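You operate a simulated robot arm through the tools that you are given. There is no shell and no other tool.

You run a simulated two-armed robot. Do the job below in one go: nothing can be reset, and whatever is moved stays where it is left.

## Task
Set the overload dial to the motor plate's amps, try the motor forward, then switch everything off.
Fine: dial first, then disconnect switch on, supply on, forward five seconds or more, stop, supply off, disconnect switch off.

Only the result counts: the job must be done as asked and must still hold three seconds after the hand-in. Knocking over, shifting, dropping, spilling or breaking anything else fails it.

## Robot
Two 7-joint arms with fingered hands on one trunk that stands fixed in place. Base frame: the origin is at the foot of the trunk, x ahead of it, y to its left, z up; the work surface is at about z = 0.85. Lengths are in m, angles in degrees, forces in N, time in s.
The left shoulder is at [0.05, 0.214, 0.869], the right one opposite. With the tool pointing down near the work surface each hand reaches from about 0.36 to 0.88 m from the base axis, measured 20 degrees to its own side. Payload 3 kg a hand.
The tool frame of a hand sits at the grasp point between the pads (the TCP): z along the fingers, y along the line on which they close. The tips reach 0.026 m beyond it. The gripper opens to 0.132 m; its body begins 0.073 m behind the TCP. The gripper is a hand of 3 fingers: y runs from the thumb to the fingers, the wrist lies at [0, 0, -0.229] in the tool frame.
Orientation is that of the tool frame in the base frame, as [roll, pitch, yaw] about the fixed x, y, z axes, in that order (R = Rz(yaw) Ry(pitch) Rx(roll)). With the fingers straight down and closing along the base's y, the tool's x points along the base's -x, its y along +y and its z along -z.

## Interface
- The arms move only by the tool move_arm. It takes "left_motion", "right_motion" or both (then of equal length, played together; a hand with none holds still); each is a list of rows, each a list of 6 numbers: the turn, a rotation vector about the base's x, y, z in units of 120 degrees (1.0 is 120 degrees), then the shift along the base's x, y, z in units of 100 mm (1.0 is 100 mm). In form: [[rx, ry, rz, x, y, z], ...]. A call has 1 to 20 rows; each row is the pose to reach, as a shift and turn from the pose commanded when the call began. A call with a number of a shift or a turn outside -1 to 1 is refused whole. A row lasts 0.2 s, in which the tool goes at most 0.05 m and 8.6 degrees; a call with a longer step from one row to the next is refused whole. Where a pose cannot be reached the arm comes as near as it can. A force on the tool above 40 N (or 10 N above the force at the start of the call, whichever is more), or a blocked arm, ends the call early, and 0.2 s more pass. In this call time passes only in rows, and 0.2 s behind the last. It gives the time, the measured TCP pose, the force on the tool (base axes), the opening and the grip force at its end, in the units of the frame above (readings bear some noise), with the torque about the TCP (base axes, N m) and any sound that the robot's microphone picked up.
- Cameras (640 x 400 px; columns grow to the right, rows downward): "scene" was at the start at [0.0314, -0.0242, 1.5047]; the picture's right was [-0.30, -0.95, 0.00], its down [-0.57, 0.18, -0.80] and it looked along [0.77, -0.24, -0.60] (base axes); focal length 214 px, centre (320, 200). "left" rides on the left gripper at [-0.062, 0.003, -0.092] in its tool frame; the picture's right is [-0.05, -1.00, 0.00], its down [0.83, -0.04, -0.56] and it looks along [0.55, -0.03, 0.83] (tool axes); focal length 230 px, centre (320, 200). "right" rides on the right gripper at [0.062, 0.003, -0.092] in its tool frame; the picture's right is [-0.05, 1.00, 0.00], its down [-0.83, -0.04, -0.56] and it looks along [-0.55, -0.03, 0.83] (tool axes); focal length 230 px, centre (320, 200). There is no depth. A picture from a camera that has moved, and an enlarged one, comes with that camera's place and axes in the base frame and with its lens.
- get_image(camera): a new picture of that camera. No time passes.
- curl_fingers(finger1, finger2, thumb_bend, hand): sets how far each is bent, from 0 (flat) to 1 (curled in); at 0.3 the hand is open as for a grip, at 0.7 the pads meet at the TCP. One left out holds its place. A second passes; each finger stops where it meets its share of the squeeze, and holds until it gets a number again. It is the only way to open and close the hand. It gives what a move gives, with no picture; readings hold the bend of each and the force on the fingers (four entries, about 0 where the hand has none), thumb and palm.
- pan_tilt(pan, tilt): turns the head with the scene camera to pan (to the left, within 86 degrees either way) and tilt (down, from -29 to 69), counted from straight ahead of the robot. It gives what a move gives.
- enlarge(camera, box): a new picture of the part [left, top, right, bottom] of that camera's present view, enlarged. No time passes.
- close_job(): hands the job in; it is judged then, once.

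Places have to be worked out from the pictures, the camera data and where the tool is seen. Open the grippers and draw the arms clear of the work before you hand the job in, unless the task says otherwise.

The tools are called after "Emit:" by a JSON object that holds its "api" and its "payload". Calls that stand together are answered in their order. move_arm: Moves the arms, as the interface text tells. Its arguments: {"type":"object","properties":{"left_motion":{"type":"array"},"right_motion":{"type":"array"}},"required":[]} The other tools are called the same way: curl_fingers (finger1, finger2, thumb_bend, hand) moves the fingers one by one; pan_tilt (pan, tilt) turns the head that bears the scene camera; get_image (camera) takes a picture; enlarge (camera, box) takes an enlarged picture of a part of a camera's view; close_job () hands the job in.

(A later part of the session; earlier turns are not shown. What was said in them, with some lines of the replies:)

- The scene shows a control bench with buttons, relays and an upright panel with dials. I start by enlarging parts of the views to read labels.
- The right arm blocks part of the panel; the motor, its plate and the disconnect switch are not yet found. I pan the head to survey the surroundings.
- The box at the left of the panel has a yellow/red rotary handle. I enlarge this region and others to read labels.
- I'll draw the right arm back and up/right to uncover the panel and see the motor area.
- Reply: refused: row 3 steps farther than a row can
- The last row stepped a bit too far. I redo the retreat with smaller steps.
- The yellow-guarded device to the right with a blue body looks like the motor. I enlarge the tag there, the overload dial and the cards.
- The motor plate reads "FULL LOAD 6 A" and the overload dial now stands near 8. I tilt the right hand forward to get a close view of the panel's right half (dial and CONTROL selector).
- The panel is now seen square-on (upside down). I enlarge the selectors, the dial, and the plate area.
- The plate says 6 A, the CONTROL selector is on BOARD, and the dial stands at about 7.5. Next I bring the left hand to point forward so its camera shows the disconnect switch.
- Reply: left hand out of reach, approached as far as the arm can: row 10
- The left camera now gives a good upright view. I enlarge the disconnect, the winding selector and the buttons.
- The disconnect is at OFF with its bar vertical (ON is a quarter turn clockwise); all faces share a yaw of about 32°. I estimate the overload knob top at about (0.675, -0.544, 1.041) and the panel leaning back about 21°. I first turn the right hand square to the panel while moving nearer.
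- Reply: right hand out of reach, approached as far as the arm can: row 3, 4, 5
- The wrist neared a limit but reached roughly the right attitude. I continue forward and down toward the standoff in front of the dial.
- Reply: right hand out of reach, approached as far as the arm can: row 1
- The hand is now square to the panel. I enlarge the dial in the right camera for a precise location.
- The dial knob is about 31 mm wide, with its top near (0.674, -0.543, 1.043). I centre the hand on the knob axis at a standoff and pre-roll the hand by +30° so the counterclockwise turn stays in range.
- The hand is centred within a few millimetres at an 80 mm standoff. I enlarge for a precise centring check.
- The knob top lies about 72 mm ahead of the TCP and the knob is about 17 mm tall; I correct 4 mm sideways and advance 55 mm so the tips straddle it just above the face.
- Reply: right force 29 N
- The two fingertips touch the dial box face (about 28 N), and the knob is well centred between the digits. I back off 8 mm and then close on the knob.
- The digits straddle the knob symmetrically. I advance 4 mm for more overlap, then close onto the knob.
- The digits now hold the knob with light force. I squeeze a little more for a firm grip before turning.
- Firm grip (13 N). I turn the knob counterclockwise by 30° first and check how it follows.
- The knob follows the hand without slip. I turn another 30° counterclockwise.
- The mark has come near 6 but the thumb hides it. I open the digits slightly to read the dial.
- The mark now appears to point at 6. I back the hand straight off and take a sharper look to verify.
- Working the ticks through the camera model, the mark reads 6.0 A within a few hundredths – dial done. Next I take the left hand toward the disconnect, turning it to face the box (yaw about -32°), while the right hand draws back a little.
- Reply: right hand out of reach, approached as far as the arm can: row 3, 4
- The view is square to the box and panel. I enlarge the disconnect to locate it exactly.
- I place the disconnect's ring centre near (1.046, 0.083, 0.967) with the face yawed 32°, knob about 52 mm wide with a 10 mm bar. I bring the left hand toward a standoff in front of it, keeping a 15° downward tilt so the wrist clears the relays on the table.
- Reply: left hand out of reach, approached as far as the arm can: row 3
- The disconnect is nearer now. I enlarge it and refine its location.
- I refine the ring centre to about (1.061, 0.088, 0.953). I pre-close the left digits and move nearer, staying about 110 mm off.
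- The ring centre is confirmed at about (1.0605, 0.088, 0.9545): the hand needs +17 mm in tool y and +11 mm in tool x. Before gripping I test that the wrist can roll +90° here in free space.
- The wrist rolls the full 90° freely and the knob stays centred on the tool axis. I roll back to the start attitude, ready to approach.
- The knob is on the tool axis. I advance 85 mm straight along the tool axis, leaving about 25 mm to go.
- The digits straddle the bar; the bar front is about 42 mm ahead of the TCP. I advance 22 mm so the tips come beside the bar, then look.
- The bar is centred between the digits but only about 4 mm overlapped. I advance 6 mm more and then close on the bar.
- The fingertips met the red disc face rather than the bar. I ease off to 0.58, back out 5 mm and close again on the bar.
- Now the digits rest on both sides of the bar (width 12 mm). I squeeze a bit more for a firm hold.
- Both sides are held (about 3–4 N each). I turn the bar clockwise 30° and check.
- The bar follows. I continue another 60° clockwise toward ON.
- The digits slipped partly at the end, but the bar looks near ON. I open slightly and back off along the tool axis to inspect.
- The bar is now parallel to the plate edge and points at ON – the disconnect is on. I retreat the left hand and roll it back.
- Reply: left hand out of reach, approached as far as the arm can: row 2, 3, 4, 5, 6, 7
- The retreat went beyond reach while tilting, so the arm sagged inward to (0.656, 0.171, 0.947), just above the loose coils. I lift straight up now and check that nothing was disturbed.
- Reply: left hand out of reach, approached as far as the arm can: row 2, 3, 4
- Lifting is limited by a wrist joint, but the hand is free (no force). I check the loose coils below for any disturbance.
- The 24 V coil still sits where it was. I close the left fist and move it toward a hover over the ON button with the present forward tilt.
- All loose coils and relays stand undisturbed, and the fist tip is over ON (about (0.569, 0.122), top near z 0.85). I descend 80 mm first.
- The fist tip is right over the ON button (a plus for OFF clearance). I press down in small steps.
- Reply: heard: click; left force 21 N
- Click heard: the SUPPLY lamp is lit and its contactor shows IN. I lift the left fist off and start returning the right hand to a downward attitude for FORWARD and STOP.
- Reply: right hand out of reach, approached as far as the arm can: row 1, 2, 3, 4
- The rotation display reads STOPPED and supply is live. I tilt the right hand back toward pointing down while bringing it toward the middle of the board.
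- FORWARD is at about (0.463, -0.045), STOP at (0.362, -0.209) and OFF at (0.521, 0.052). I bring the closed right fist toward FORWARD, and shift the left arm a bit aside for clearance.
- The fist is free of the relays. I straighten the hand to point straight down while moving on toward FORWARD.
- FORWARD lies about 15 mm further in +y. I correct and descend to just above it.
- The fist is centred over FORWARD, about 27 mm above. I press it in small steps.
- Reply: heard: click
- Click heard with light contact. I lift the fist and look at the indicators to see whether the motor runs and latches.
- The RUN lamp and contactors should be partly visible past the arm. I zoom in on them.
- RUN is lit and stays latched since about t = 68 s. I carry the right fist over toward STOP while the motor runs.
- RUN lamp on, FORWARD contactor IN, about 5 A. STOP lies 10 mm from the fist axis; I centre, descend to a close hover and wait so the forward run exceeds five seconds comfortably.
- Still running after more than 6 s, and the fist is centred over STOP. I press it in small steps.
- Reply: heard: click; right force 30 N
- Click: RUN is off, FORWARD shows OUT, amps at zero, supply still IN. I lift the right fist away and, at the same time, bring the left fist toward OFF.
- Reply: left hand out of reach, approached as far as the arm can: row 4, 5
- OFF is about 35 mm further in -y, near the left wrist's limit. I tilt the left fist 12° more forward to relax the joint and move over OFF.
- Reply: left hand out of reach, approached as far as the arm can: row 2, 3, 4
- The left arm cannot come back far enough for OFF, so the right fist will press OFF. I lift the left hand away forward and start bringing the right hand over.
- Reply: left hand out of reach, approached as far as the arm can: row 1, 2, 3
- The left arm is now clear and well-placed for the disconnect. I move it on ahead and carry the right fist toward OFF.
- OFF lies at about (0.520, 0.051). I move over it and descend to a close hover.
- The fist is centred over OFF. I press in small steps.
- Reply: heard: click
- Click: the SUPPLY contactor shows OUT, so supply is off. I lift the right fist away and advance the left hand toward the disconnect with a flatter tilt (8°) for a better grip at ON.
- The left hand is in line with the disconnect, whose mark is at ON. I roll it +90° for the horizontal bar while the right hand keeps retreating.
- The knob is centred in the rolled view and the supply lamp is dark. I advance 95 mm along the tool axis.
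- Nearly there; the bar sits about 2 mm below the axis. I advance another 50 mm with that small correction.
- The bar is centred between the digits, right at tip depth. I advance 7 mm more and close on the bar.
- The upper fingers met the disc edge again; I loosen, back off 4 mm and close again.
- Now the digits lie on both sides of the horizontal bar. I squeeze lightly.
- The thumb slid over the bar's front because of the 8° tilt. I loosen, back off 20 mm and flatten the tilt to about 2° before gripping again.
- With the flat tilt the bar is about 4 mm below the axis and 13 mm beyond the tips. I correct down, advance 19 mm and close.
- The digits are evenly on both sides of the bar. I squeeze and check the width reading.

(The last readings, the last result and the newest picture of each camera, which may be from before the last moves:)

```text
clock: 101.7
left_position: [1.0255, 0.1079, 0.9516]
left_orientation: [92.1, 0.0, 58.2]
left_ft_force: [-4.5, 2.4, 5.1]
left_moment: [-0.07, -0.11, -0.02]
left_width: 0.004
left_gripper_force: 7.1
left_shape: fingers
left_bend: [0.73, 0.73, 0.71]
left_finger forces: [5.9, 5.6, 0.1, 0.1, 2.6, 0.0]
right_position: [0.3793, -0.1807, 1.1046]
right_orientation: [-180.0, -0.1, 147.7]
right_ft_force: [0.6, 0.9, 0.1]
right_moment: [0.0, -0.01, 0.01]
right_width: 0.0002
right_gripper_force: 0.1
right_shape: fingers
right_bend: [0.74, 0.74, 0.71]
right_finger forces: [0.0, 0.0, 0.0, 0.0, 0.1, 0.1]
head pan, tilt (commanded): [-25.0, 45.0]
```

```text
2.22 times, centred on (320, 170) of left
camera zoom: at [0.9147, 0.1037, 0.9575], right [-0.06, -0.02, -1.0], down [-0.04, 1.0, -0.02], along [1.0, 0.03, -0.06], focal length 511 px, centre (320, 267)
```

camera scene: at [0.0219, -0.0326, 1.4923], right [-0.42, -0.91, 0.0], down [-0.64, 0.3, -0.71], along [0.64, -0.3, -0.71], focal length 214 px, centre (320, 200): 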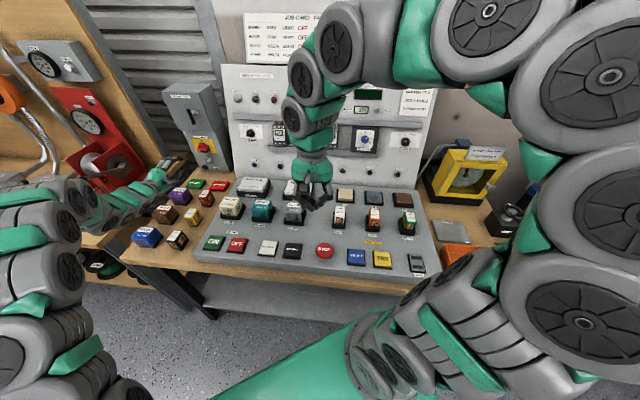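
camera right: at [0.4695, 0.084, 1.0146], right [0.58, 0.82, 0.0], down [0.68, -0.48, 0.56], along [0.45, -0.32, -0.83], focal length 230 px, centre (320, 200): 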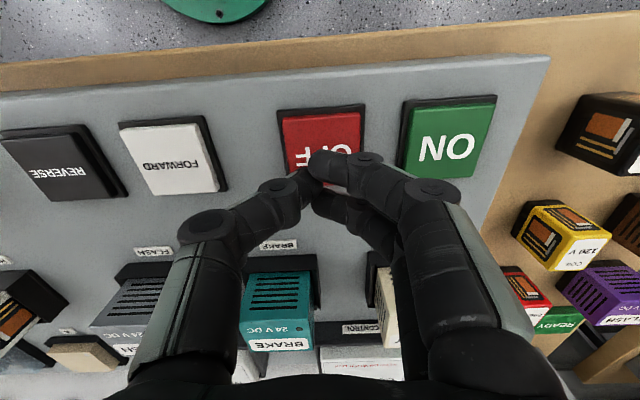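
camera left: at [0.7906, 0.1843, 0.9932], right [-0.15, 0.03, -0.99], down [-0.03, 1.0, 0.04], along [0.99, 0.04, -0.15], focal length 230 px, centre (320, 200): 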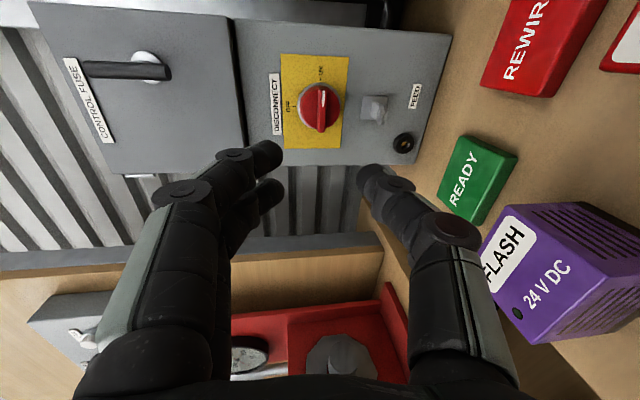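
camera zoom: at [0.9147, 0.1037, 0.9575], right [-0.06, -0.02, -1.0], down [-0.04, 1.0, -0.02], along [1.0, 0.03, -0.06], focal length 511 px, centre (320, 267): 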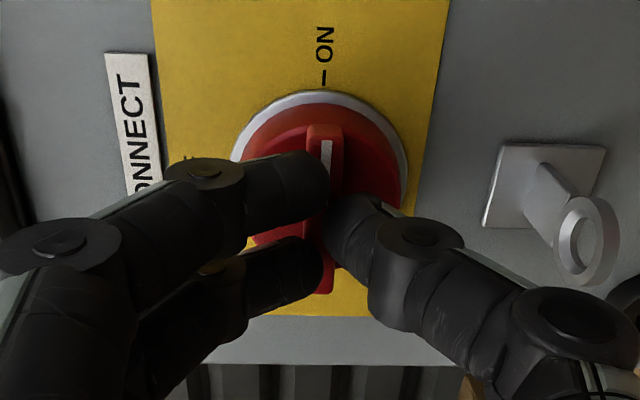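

The grip is partly on the bar's edge. I loosen slightly, go 2.5 mm deeper and squeeze again.

Emit:
{"api": "curl_fingers", "payload": {"hand": "left", "finger1": 0.64, "finger2": 0.64, "thumb_bend": 0.64}}

Emit:
{"api": "move_arm", "payload": {"left_motion": [[0, 0, 0, 0.021, -0.013, 0], [0, 0, 0, 0.021, -0.013, 0]]}}

Emit:
{"api": "curl_fingers", "payload": {"hand": "left", "finger1": 0.71, "finger2": 0.71, "thumb_bend": 0.71}}

Emit:
{"api": "enlarge", "payload": {"camera": "left", "box": [200, 80, 440, 260]}}

```text
clock: 102.7
left_position: [1.026, 0.1062, 0.9508]
left_orientation: [92.2, 0.0, 58.2]
left_ft_force: [0.1, 0.3, 0.0]
left_moment: [0.0, -0.03, 0.0]
left_width: 0.0219
left_gripper_force: 0.1
left_shape: fingers
left_bend: [0.64, 0.64, 0.64]
left_finger forces: [0.1, 0.0, 0.0, 0.0, 0.0, 0.0]
right_position: [0.3806, -0.1817, 1.104]
right_orientation: [179.9, 0.0, 147.6]
right_ft_force: [-1.0, 0.1, 0.3]
right_moment: [-0.04, -0.02, -0.01]
right_width: 0.0001
right_gripper_force: 0.0
right_shape: fingers
right_bend: [0.74, 0.74, 0.71]
right_finger forces: [0.0, 0.0, 0.0, 0.0, 0.0, 0.0]
head pan, tilt (commanded): [-25.0, 45.0]
```

```text
clock: 103.3
left_position: [1.0269, 0.1059, 0.951]
left_orientation: [92.1, 0.1, 58.1]
left_ft_force: [-1.8, 1.5, 0.0]
left_moment: [0.0, -0.05, -0.01]
left_width: 0.0224
left_gripper_force: 0.8
left_shape: fingers
left_bend: [0.64, 0.64, 0.64]
left_finger forces: [0.8, 1.4, 0.0, 0.1, 0.1, 0.0]
right_position: [0.379, -0.1805, 1.1044]
right_orientation: [180.0, 0.0, 147.5]
right_ft_force: [0.2, -0.5, 0.1]
right_moment: [-0.04, -0.01, 0.0]
right_width: 0.0002
right_gripper_force: 0.1
right_shape: fingers
right_bend: [0.74, 0.74, 0.71]
right_finger forces: [0.0, 0.0, 0.0, 0.0, 0.1, 0.0]
head pan, tilt (commanded): [-25.0, 45.0]
```

```text
clock: 104.3
left_position: [1.0281, 0.1063, 0.9509]
left_orientation: [92.1, 0.0, 58.3]
left_ft_force: [1.8, 0.3, 0.7]
left_moment: [0.01, 0.01, 0.0]
left_width: 0.0102
left_gripper_force: 3.8
left_shape: fingers
left_bend: [0.69, 0.69, 0.69]
left_finger forces: [2.0, 2.2, 0.0, 0.0, 3.3, 0.1]
right_position: [0.3801, -0.1814, 1.1042]
right_orientation: [-180.0, 0.0, 147.5]
right_ft_force: [-1.1, 0.2, -0.2]
right_moment: [-0.01, -0.02, 0.01]
right_width: 0.0
right_gripper_force: 0.1
right_shape: fingers
right_bend: [0.74, 0.74, 0.71]
right_finger forces: [0.0, 0.0, 0.1, 0.1, 0.0, 0.0]
head pan, tilt (commanded): [-25.0, 45.0]
```

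```text
2.22 times, centred on (320, 170) of left
camera zoom: at [0.9171, 0.1022, 0.9573], right [-0.06, -0.02, -1.0], down [-0.04, 1.0, -0.02], along [1.0, 0.03, -0.06], focal length 511 px, centre (320, 267)
```

zoom: 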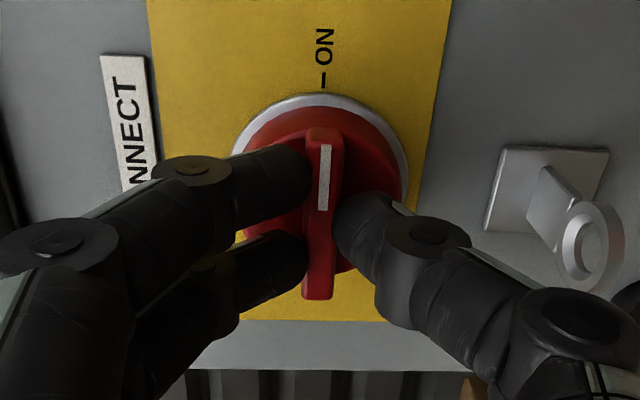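

Now a proper balanced grip (width 10 mm). I turn counterclockwise 30° first.

Emit:
{"api": "move_arm", "payload": {"left_motion": [[-0.0531, 0.0329, 0.0022, 0, 0, 0], [-0.1062, 0.0658, 0.0044, 0, 0, 0], [-0.1593, 0.0988, 0.0065, 0, 0, 0], [-0.2124, 0.1317, 0.0087, 0, 0, 0]]}}

Emit:
{"api": "enlarge", "payload": {"camera": "left", "box": [200, 80, 440, 260]}}

```text
clock: 105.3
left_position: [1.0285, 0.107, 0.9507]
left_orientation: [92.4, 30.1, 59.3]
left_ft_force: [1.0, -1.5, 3.2]
left_moment: [-0.04, -0.05, -0.04]
left_width: 0.009
left_gripper_force: 3.4
left_shape: fingers
left_bend: [0.7, 0.69, 0.69]
left_finger forces: [2.1, 2.7, 0.1, 0.1, 2.1, 0.0]
right_position: [0.3796, -0.1809, 1.104]
right_orientation: [-180.0, 0.0, 147.6]
right_ft_force: [-0.1, -0.8, 0.7]
right_moment: [0.01, -0.02, 0.0]
right_width: 0.0
right_gripper_force: 0.1
right_shape: fingers
right_bend: [0.74, 0.74, 0.71]
right_finger forces: [0.1, 0.0, 0.1, 0.2, 0.0, 0.0]
head pan, tilt (commanded): [-25.0, 45.0]
```

```text
2.22 times, centred on (320, 170) of left
camera zoom: at [0.9231, 0.1113, 0.9878], right [-0.31, -0.45, -0.84], down [-0.12, 0.89, -0.43], along [0.94, -0.04, -0.33], focal length 511 px, centre (320, 267)
```

zoom: 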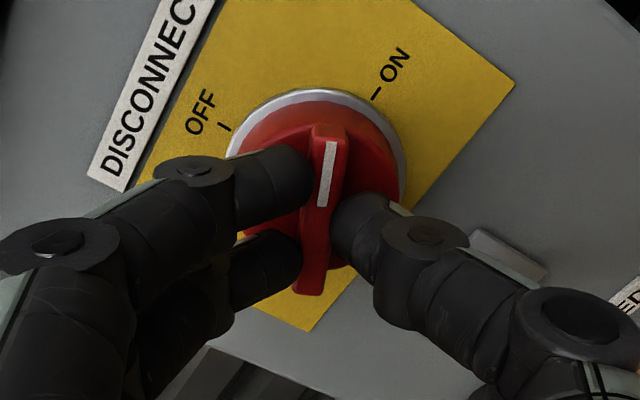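

The bar follows well. I continue 60° more to OFF.

Emit:
{"api": "move_arm", "payload": {"left_motion": [[-0.0531, 0.0329, 0.0022, 0, 0, 0], [-0.1062, 0.0658, 0.0044, 0, 0, 0], [-0.1593, 0.0988, 0.0065, 0, 0, 0], [-0.2124, 0.1317, 0.0087, 0, 0, 0], [-0.2655, 0.1646, 0.0109, 0, 0, 0], [-0.3186, 0.1975, 0.0131, 0, 0, 0], [-0.3717, 0.2304, 0.0153, 0, 0, 0], [-0.4247, 0.2634, 0.0175, 0, 0, 0]]}}

Emit:
{"api": "enlarge", "payload": {"camera": "left", "box": [200, 80, 440, 260]}}

Emit:
{"api": "enlarge", "payload": {"camera": "scene", "box": [130, 110, 250, 230]}}

```text
clock: 107.1
left_position: [1.0288, 0.1088, 0.9514]
left_orientation: [-176.9, 88.0, 151.3]
left_ft_force: [-0.5, 3.5, 4.2]
left_moment: [-0.07, -0.11, 0.04]
left_width: 0.0092
left_gripper_force: 4.5
left_shape: fingers
left_bend: [0.7, 0.69, 0.7]
left_finger forces: [3.7, 2.7, 0.0, 0.1, 3.5, 0.0]
right_position: [0.3797, -0.1807, 1.1043]
right_orientation: [-180.0, 0.0, 147.7]
right_ft_force: [-0.6, 0.0, -0.1]
right_moment: [-0.01, -0.04, 0.01]
right_width: 0.0
right_gripper_force: 0.1
right_shape: fingers
right_bend: [0.74, 0.74, 0.71]
right_finger forces: [0.0, 0.1, 0.0, 0.0, 0.0, 0.0]
head pan, tilt (commanded): [-25.0, 45.0]
```

```text
2.22 times, centred on (320, 170) of left
camera zoom: at [0.9538, 0.158, 1.0156], right [-0.53, -0.85, 0.05], down [-0.52, 0.27, -0.81], along [0.67, -0.45, -0.58], focal length 511 px, centre (320, 267)
```

zoom: 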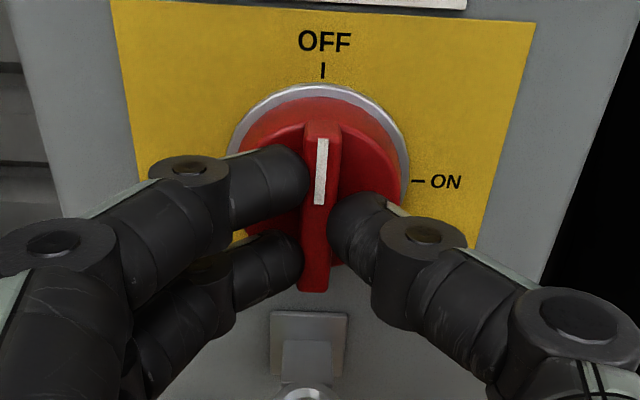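

```text
3.33 times, centred on (190, 170) of scene
camera zoom: at [0.0218, -0.0325, 1.4923], right [-0.42, -0.91, 0.0], down [-0.64, 0.3, -0.71], along [0.64, -0.3, -0.71], focal length 715 px, centre (753, 300)
```

zoom: 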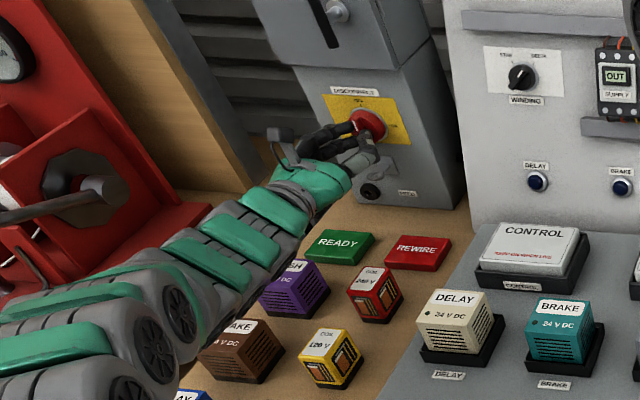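

The bar is vertical with the mark at OFF. I release and back off straight to verify.

Emit:
{"api": "curl_fingers", "payload": {"hand": "left", "finger1": 0.58, "finger2": 0.58, "thumb_bend": 0.58}}

Emit:
{"api": "move_arm", "payload": {"left_motion": [[0, 0, 0, -0.127, 0.079, 0.01], [0, 0, 0, -0.255, 0.158, 0.03], [0, 0, 0, -0.38, 0.237, 0.06], [0, 0, 0, -0.51, 0.316, 0.1]]}}

Emit:
{"api": "enlarge", "payload": {"camera": "left", "box": [200, 60, 440, 240]}}

Emit:
{"api": "enlarge", "payload": {"camera": "scene", "box": [130, 80, 250, 200]}}

```text
clock: 108.1
left_position: [1.0291, 0.1072, 0.9516]
left_orientation: [-179.3, 88.1, 148.6]
left_ft_force: [-9.3, 4.2, -3.5]
left_moment: [-0.06, 0.01, 0.15]
left_width: 0.0353
left_gripper_force: 4.2
left_shape: fingers
left_bend: [0.64, 0.57, 0.57]
left_finger forces: [10.0, 0.0, 0.0, 0.0, 0.0, 0.0]
right_position: [0.379, -0.1805, 1.1035]
right_orientation: [-179.9, -0.1, 147.6]
right_ft_force: [-0.1, -0.6, 0.1]
right_moment: [0.0, 0.01, 0.02]
right_width: 0.0
right_gripper_force: 0.0
right_shape: fingers
right_bend: [0.74, 0.74, 0.71]
right_finger forces: [0.0, 0.0, 0.0, 0.1, 0.0, 0.0]
head pan, tilt (commanded): [-25.0, 45.0]
```

```text
clock: 109.1
left_position: [0.9774, 0.1389, 0.9615]
left_orientation: [-179.2, 88.2, 148.8]
left_ft_force: [-1.1, -0.1, 0.1]
left_moment: [0.02, 0.01, 0.01]
left_width: 0.044
left_gripper_force: 0.0
left_shape: fingers
left_bend: [0.57, 0.57, 0.57]
left_finger forces: [0.0, 0.0, 0.1, 0.1, 0.0, 0.1]
right_position: [0.378, -0.1821, 1.1026]
right_orientation: [179.9, 0.0, 147.6]
right_ft_force: [0.6, 0.1, -0.4]
right_moment: [0.03, 0.0, 0.0]
right_width: 0.0
right_gripper_force: 0.0
right_shape: fingers
right_bend: [0.74, 0.74, 0.71]
right_finger forces: [0.0, 0.0, 0.0, 0.0, 0.1, 0.1]
head pan, tilt (commanded): [-25.0, 45.0]
```

```text
2.22 times, centred on (320, 150) of left
camera zoom: at [0.9021, 0.1885, 1.025], right [-0.53, -0.85, 0.05], down [-0.52, 0.27, -0.81], along [0.67, -0.45, -0.58], focal length 511 px, centre (320, 311)
```

zoom: 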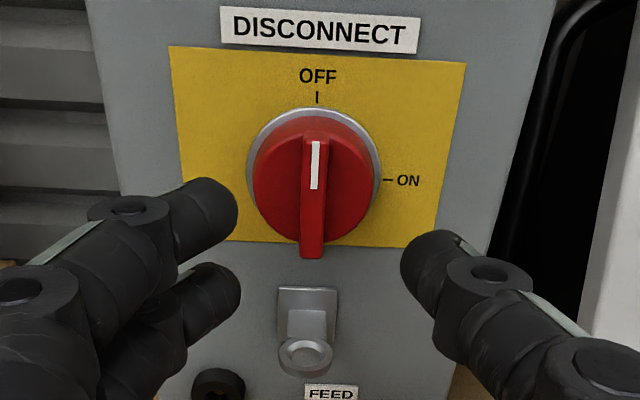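

```text
3.33 times, centred on (190, 140) of scene
camera zoom: at [0.0219, -0.0326, 1.4923], right [-0.42, -0.91, 0.0], down [-0.64, 0.3, -0.71], along [0.64, -0.3, -0.71], focal length 715 px, centre (753, 400)
```

zoom: 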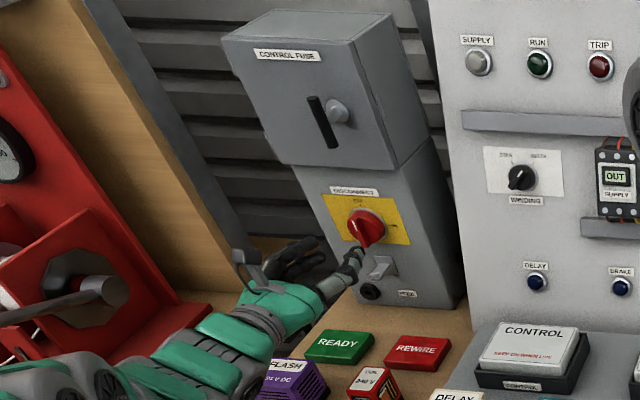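

The bar is parallel to the plate edge and points at OFF; everything is off. I now withdraw the left hand straight back and up along the route it came, and raise the right hand away.

Emit:
{"api": "move_arm", "payload": {"left_motion": [[0, 0, 0, -0.27, 0.17, 0.1], [0, 0, 0, -0.54, 0.34, 0.2], [0, 0, 0, -0.8, 0.5, 0.3], [0.0143, 0.023, 0, -0.85, 0.5, 0.5]], "right_motion": [[0, 0, 0, 0, -0.25, 0.25], [0, 0, 0, 0, -0.5, 0.5], [0, 0, 0, 0, -0.75, 0.75], [0, 0, 0, 0, -1.0, 1.0]]}}

Emit:
{"api": "move_arm", "payload": {"left_motion": [[0.0143, 0.023, 0, -0.2, -0.1, 0.1], [0.0286, 0.046, 0, -0.4, -0.2, 0.2], [0.0428, 0.069, 0, -0.6, -0.3, 0.35], [0.0428, 0.069, 0, -0.7, -0.35, 0.5]]}}

Emit:
{"api": "get_image", "payload": {"camera": "left"}}

Emit:
{"api": "get_image", "payload": {"camera": "scene"}}

```text
clock: 110.1
left_position: [0.8912, 0.1909, 1.0095]
left_orientation: [-179.1, 84.6, 148.8]
left_ft_force: [-0.5, -0.6, 0.5]
left_moment: [-0.01, 0.01, -0.02]
left_width: 0.0439
left_gripper_force: 0.0
left_shape: fingers
left_bend: [0.57, 0.57, 0.57]
left_finger forces: [0.0, 0.0, 0.1, 0.0, 0.0, 0.0]
right_position: [0.3792, -0.2794, 1.2053]
right_orientation: [-180.0, -0.1, 147.6]
right_ft_force: [0.7, -0.7, 0.7]
right_moment: [-0.02, -0.01, -0.03]
right_width: 0.0
right_gripper_force: 0.1
right_shape: fingers
right_bend: [0.74, 0.74, 0.71]
right_finger forces: [0.1, 0.1, 0.1, 0.0, 0.1, 0.0]
head pan, tilt (commanded): [-25.0, 45.0]
```

```text
clock: 111.1
left_position: [0.8217, 0.1562, 1.0604]
left_orientation: [-179.8, 74.9, 148.3]
left_ft_force: [0.1, 0.2, -0.2]
left_moment: [-0.04, 0.03, 0.03]
left_width: 0.0442
left_gripper_force: 0.1
left_shape: fingers
left_bend: [0.57, 0.57, 0.57]
left_finger forces: [0.0, 0.1, 0.0, 0.0, 0.0, 0.1]
right_position: [0.38, -0.2804, 1.2074]
right_orientation: [180.0, 0.0, 147.6]
right_ft_force: [-0.5, 0.2, -0.3]
right_moment: [0.03, -0.04, 0.01]
right_width: 0.0002
right_gripper_force: 0.0
right_shape: fingers
right_bend: [0.74, 0.74, 0.71]
right_finger forces: [0.0, 0.1, 0.0, 0.0, 0.0, 0.1]
head pan, tilt (commanded): [-25.0, 45.0]
```

```text
taken
camera left: at [0.7613, 0.1962, 1.1433], right [-0.52, -0.85, 0.05], down [-0.66, 0.36, -0.66], along [0.54, -0.37, -0.75], focal length 230 px, centre (320, 200)
```

left: 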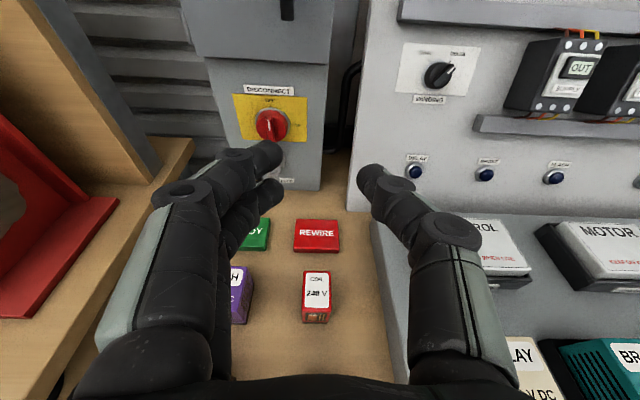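

```text
taken
camera scene: at [0.0219, -0.0326, 1.4923], right [-0.42, -0.91, 0.0], down [-0.64, 0.3, -0.71], along [0.64, -0.3, -0.71], focal length 214 px, centre (320, 200)
```

scene: 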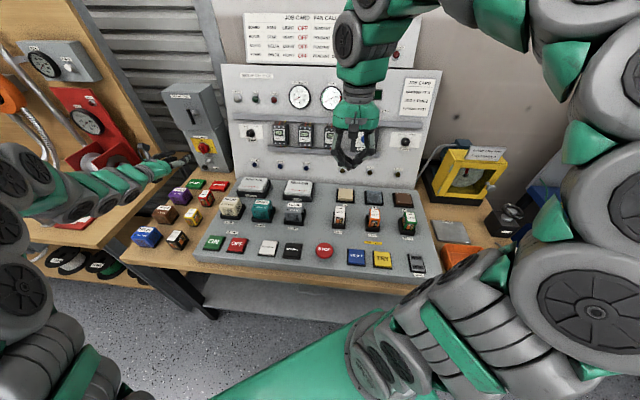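

All is in place. I continue drawing the left arm back and open both hands.

Emit:
{"api": "move_arm", "payload": {"left_motion": [[0, 0, 0, -0.25, -0.03, 0.18], [0, 0, 0, -0.5, -0.06, 0.36], [0, 0, 0, -0.75, -0.09, 0.54], [0, 0, 0, -0.95, -0.1, 0.68]], "right_motion": [[0, 0, 0, 0, -0.25, 0.05], [0, 0, 0, 0, -0.5, 0.1], [0, 0, 0, 0, -0.75, 0.15], [0, 0, 0, -0.1, -1.0, 0.2]]}}

Emit:
{"api": "move_arm", "payload": {"left_motion": [[0, 0, 0, -0.25, -0.03, 0.15], [0, 0, 0, -0.5, -0.06, 0.3], [0, 0, 0, -0.75, -0.09, 0.4], [0, 0, 0, -0.85, -0.1, 0.5]]}}

Emit:
{"api": "curl_fingers", "payload": {"hand": "right", "finger1": 0.3, "finger2": 0.3, "thumb_bend": 0.3}}

Emit:
{"api": "curl_fingers", "payload": {"hand": "left", "finger1": 0.3, "finger2": 0.3, "thumb_bend": 0.3}}

Emit:
{"api": "get_image", "payload": {"camera": "scene"}}

Emit:
{"api": "get_image", "payload": {"camera": "left"}}

Emit:
{"api": "get_image", "payload": {"camera": "right"}}

```text
clock: 112.1
left_position: [0.7255, 0.1445, 1.1288]
left_orientation: [-179.8, 75.0, 148.2]
left_ft_force: [0.3, -0.4, 0.1]
left_moment: [-0.01, 0.0, 0.03]
left_width: 0.0445
left_gripper_force: 0.1
left_shape: fingers
left_bend: [0.57, 0.57, 0.57]
left_finger forces: [0.0, 0.1, 0.1, 0.0, 0.0, 0.0]
right_position: [0.368, -0.3814, 1.2258]
right_orientation: [179.8, 0.0, 147.5]
right_ft_force: [0.1, 1.1, 0.3]
right_moment: [0.02, -0.01, -0.03]
right_width: 0.0
right_gripper_force: 0.1
right_shape: fingers
right_bend: [0.74, 0.74, 0.71]
right_finger forces: [0.0, 0.0, 0.1, 0.0, 0.0, 0.1]
head pan, tilt (commanded): [-25.0, 45.0]
```

```text
clock: 113.1
left_position: [0.6409, 0.1343, 1.1769]
left_orientation: [-179.8, 75.0, 148.2]
left_ft_force: [0.0, 0.1, -0.1]
left_moment: [0.0, 0.01, -0.01]
left_width: 0.044
left_gripper_force: 0.0
left_shape: fingers
left_bend: [0.57, 0.57, 0.57]
left_finger forces: [0.0, 0.0, 0.1, 0.1, 0.1, 0.0]
right_position: [0.3678, -0.3803, 1.2254]
right_orientation: [179.9, -0.1, 147.6]
right_ft_force: [-0.1, -0.3, 0.8]
right_moment: [-0.03, 0.01, 0.01]
right_width: 0.0001
right_gripper_force: 0.1
right_shape: fingers
right_bend: [0.74, 0.74, 0.71]
right_finger forces: [0.0, 0.1, 0.1, 0.1, 0.0, 0.0]
head pan, tilt (commanded): [-25.0, 45.0]
```

```text
clock: 114.1
left_position: [0.6409, 0.1354, 1.1788]
left_orientation: [-179.9, 75.1, 148.1]
left_ft_force: [-0.8, -0.2, -0.9]
left_moment: [-0.01, 0.02, 0.01]
left_width: 0.0442
left_gripper_force: 0.0
left_shape: fingers
left_bend: [0.57, 0.57, 0.57]
left_finger forces: [0.1, 0.0, 0.0, 0.0, 0.0, 0.0]
right_position: [0.3691, -0.3808, 1.2264]
right_orientation: [-180.0, 0.1, 147.5]
right_ft_force: [0.0, -1.5, 0.7]
right_moment: [-0.01, 0.02, 0.02]
right_width: 0.1339
right_gripper_force: 0.0
right_shape: fingers
right_bend: [0.3, 0.3, 0.3]
right_finger forces: [0.1, 0.1, 0.0, 0.0, 0.1, 0.0]
head pan, tilt (commanded): [-25.0, 45.0]
```

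```text
clock: 115.1
left_position: [0.6412, 0.134, 1.1777]
left_orientation: [-179.8, 75.1, 148.2]
left_ft_force: [0.6, -0.1, 0.5]
left_moment: [-0.03, -0.04, 0.01]
left_width: 0.134
left_gripper_force: 0.2
left_shape: fingers
left_bend: [0.3, 0.3, 0.3]
left_finger forces: [0.0, 0.0, 0.0, 0.0, 0.0, 0.1]
right_position: [0.3682, -0.3813, 1.2253]
right_orientation: [-180.0, 0.0, 147.7]
right_ft_force: [-0.4, 1.7, -0.3]
right_moment: [-0.01, 0.0, 0.02]
right_width: 0.1337
right_gripper_force: 0.0
right_shape: fingers
right_bend: [0.3, 0.3, 0.3]
right_finger forces: [0.1, 0.0, 0.0, 0.0, 0.0, 0.0]
head pan, tilt (commanded): [-25.0, 45.0]
```

```text
taken
camera scene: at [0.0219, -0.0326, 1.4923], right [-0.42, -0.91, 0.0], down [-0.64, 0.3, -0.71], along [0.64, -0.3, -0.71], focal length 214 px, centre (320, 200)
```

scene: 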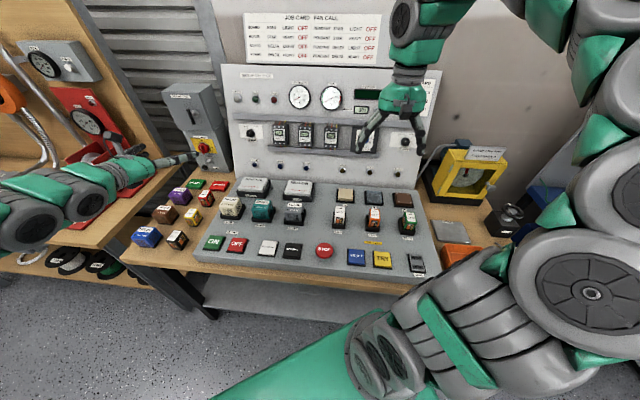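

```text
taken
camera left: at [0.5804, 0.1759, 1.2603], right [-0.52, -0.85, 0.05], down [-0.66, 0.36, -0.66], along [0.54, -0.37, -0.75], focal length 230 px, centre (320, 200)
```

left: 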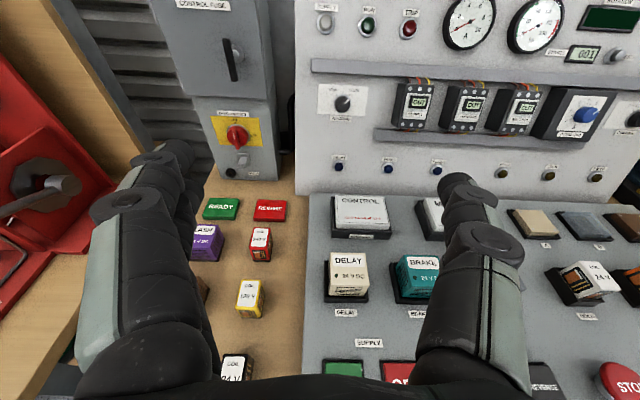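

```text
taken
camera right: at [0.3178, -0.3452, 1.3181], right [0.58, 0.82, 0.0], down [0.68, -0.48, 0.56], along [0.45, -0.32, -0.83], focal length 230 px, centre (320, 200)
```

right: 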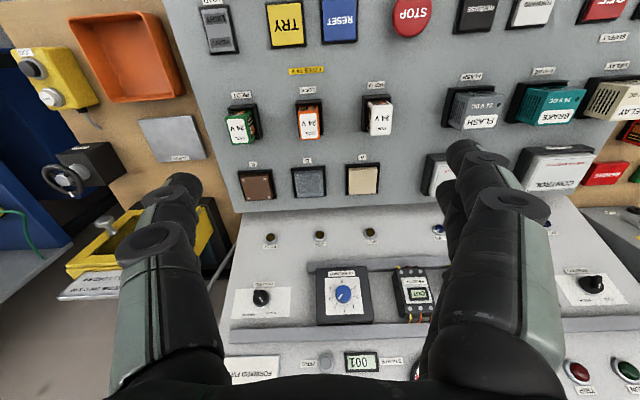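

The starts counter reads 001 and everything looks in place. I zoom in for a last check on the dial, disconnect, contactors and loose items.

Emit:
{"api": "enlarge", "payload": {"camera": "left", "box": [180, 80, 300, 190]}}

Emit:
{"api": "enlarge", "payload": {"camera": "left", "box": [380, 0, 640, 160]}}

Emit:
{"api": "enlarge", "payload": {"camera": "right", "box": [220, 250, 400, 370]}}

Emit:
{"api": "enlarge", "payload": {"camera": "scene", "box": [120, 160, 440, 280]}}

```text
3.64 times, centred on (240, 135) of left
camera zoom: at [0.5804, 0.1759, 1.2603], right [-0.52, -0.85, 0.05], down [-0.66, 0.36, -0.66], along [0.54, -0.37, -0.75], focal length 837 px, centre (611, 436)
```

zoom: 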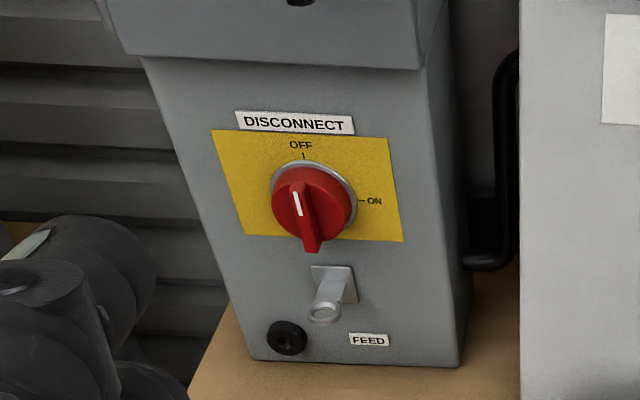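

```text
2.46 times, centred on (510, 80) of left
camera zoom: at [0.5804, 0.1759, 1.2603], right [-0.52, -0.85, 0.05], down [-0.66, 0.36, -0.66], along [0.54, -0.37, -0.75], focal length 566 px, centre (-148, 495)
```

zoom: 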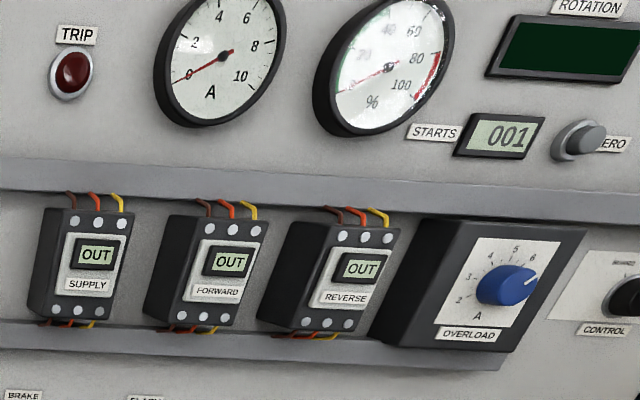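

```text
3.33 times, centred on (310, 310) of right
camera zoom: at [0.3178, -0.3452, 1.3181], right [0.58, 0.82, 0.0], down [0.68, -0.48, 0.56], along [0.45, -0.32, -0.83], focal length 767 px, centre (353, -167)
```

zoom: 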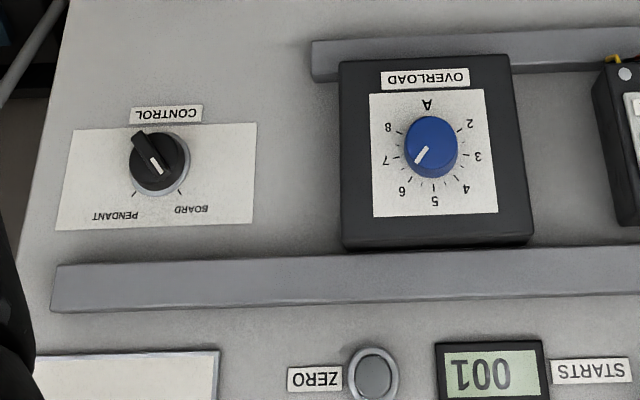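

```text
2.00 times, centred on (280, 220) of scene
camera zoom: at [0.0219, -0.0326, 1.4923], right [-0.42, -0.91, 0.0], down [-0.64, 0.3, -0.71], along [0.64, -0.3, -0.71], focal length 429 px, centre (400, 160)
```

zoom: 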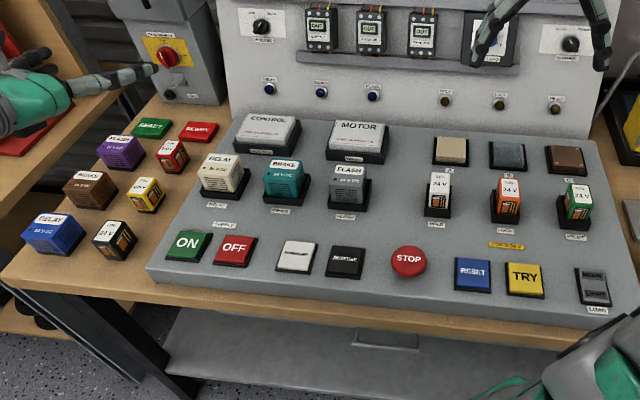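

Final state: dial at 6 A, disconnect at OFF, all contactors OUT, no trip, starts counter 001, loose parts undisturbed, both hands open and well clear. I hand the job in.

Emit:
{"api": "close_job", "payload": {}}

```text
The job is handed in.
```

The job is done and handed in: the overload dial is at 6 A, the motor ran forward, and everything is switched off.

1. **Dial:** the motor plate reads "FULL LOAD 6 A". I turned the dial from about 7.5 to 6; the mark reads within a few hundredths of an amp of 6.
2. **Power up:** I turned the disconnect to ON, then pressed supply ON. The supply lamp lit and its contactor showed IN.
3. **Forward run:** FORWARD latched and the RUN lamp came on, at about 5 A. It ran roughly 7 seconds with no overload trip, then I pressed STOP.
4. **Power down:** I pressed supply OFF (contactor OUT), then turned the disconnect back to OFF.

At hand-in all contactors showed OUT, the ammeter read zero and the starts counter read 001. The relays, coils and tiles on the table looked undisturbed. Both hands were open and clear of the board.

While retreating from the disconnect, the left arm went beyond its reach and dipped close over the loose coils. I checked them afterwards and they were still standing in place.
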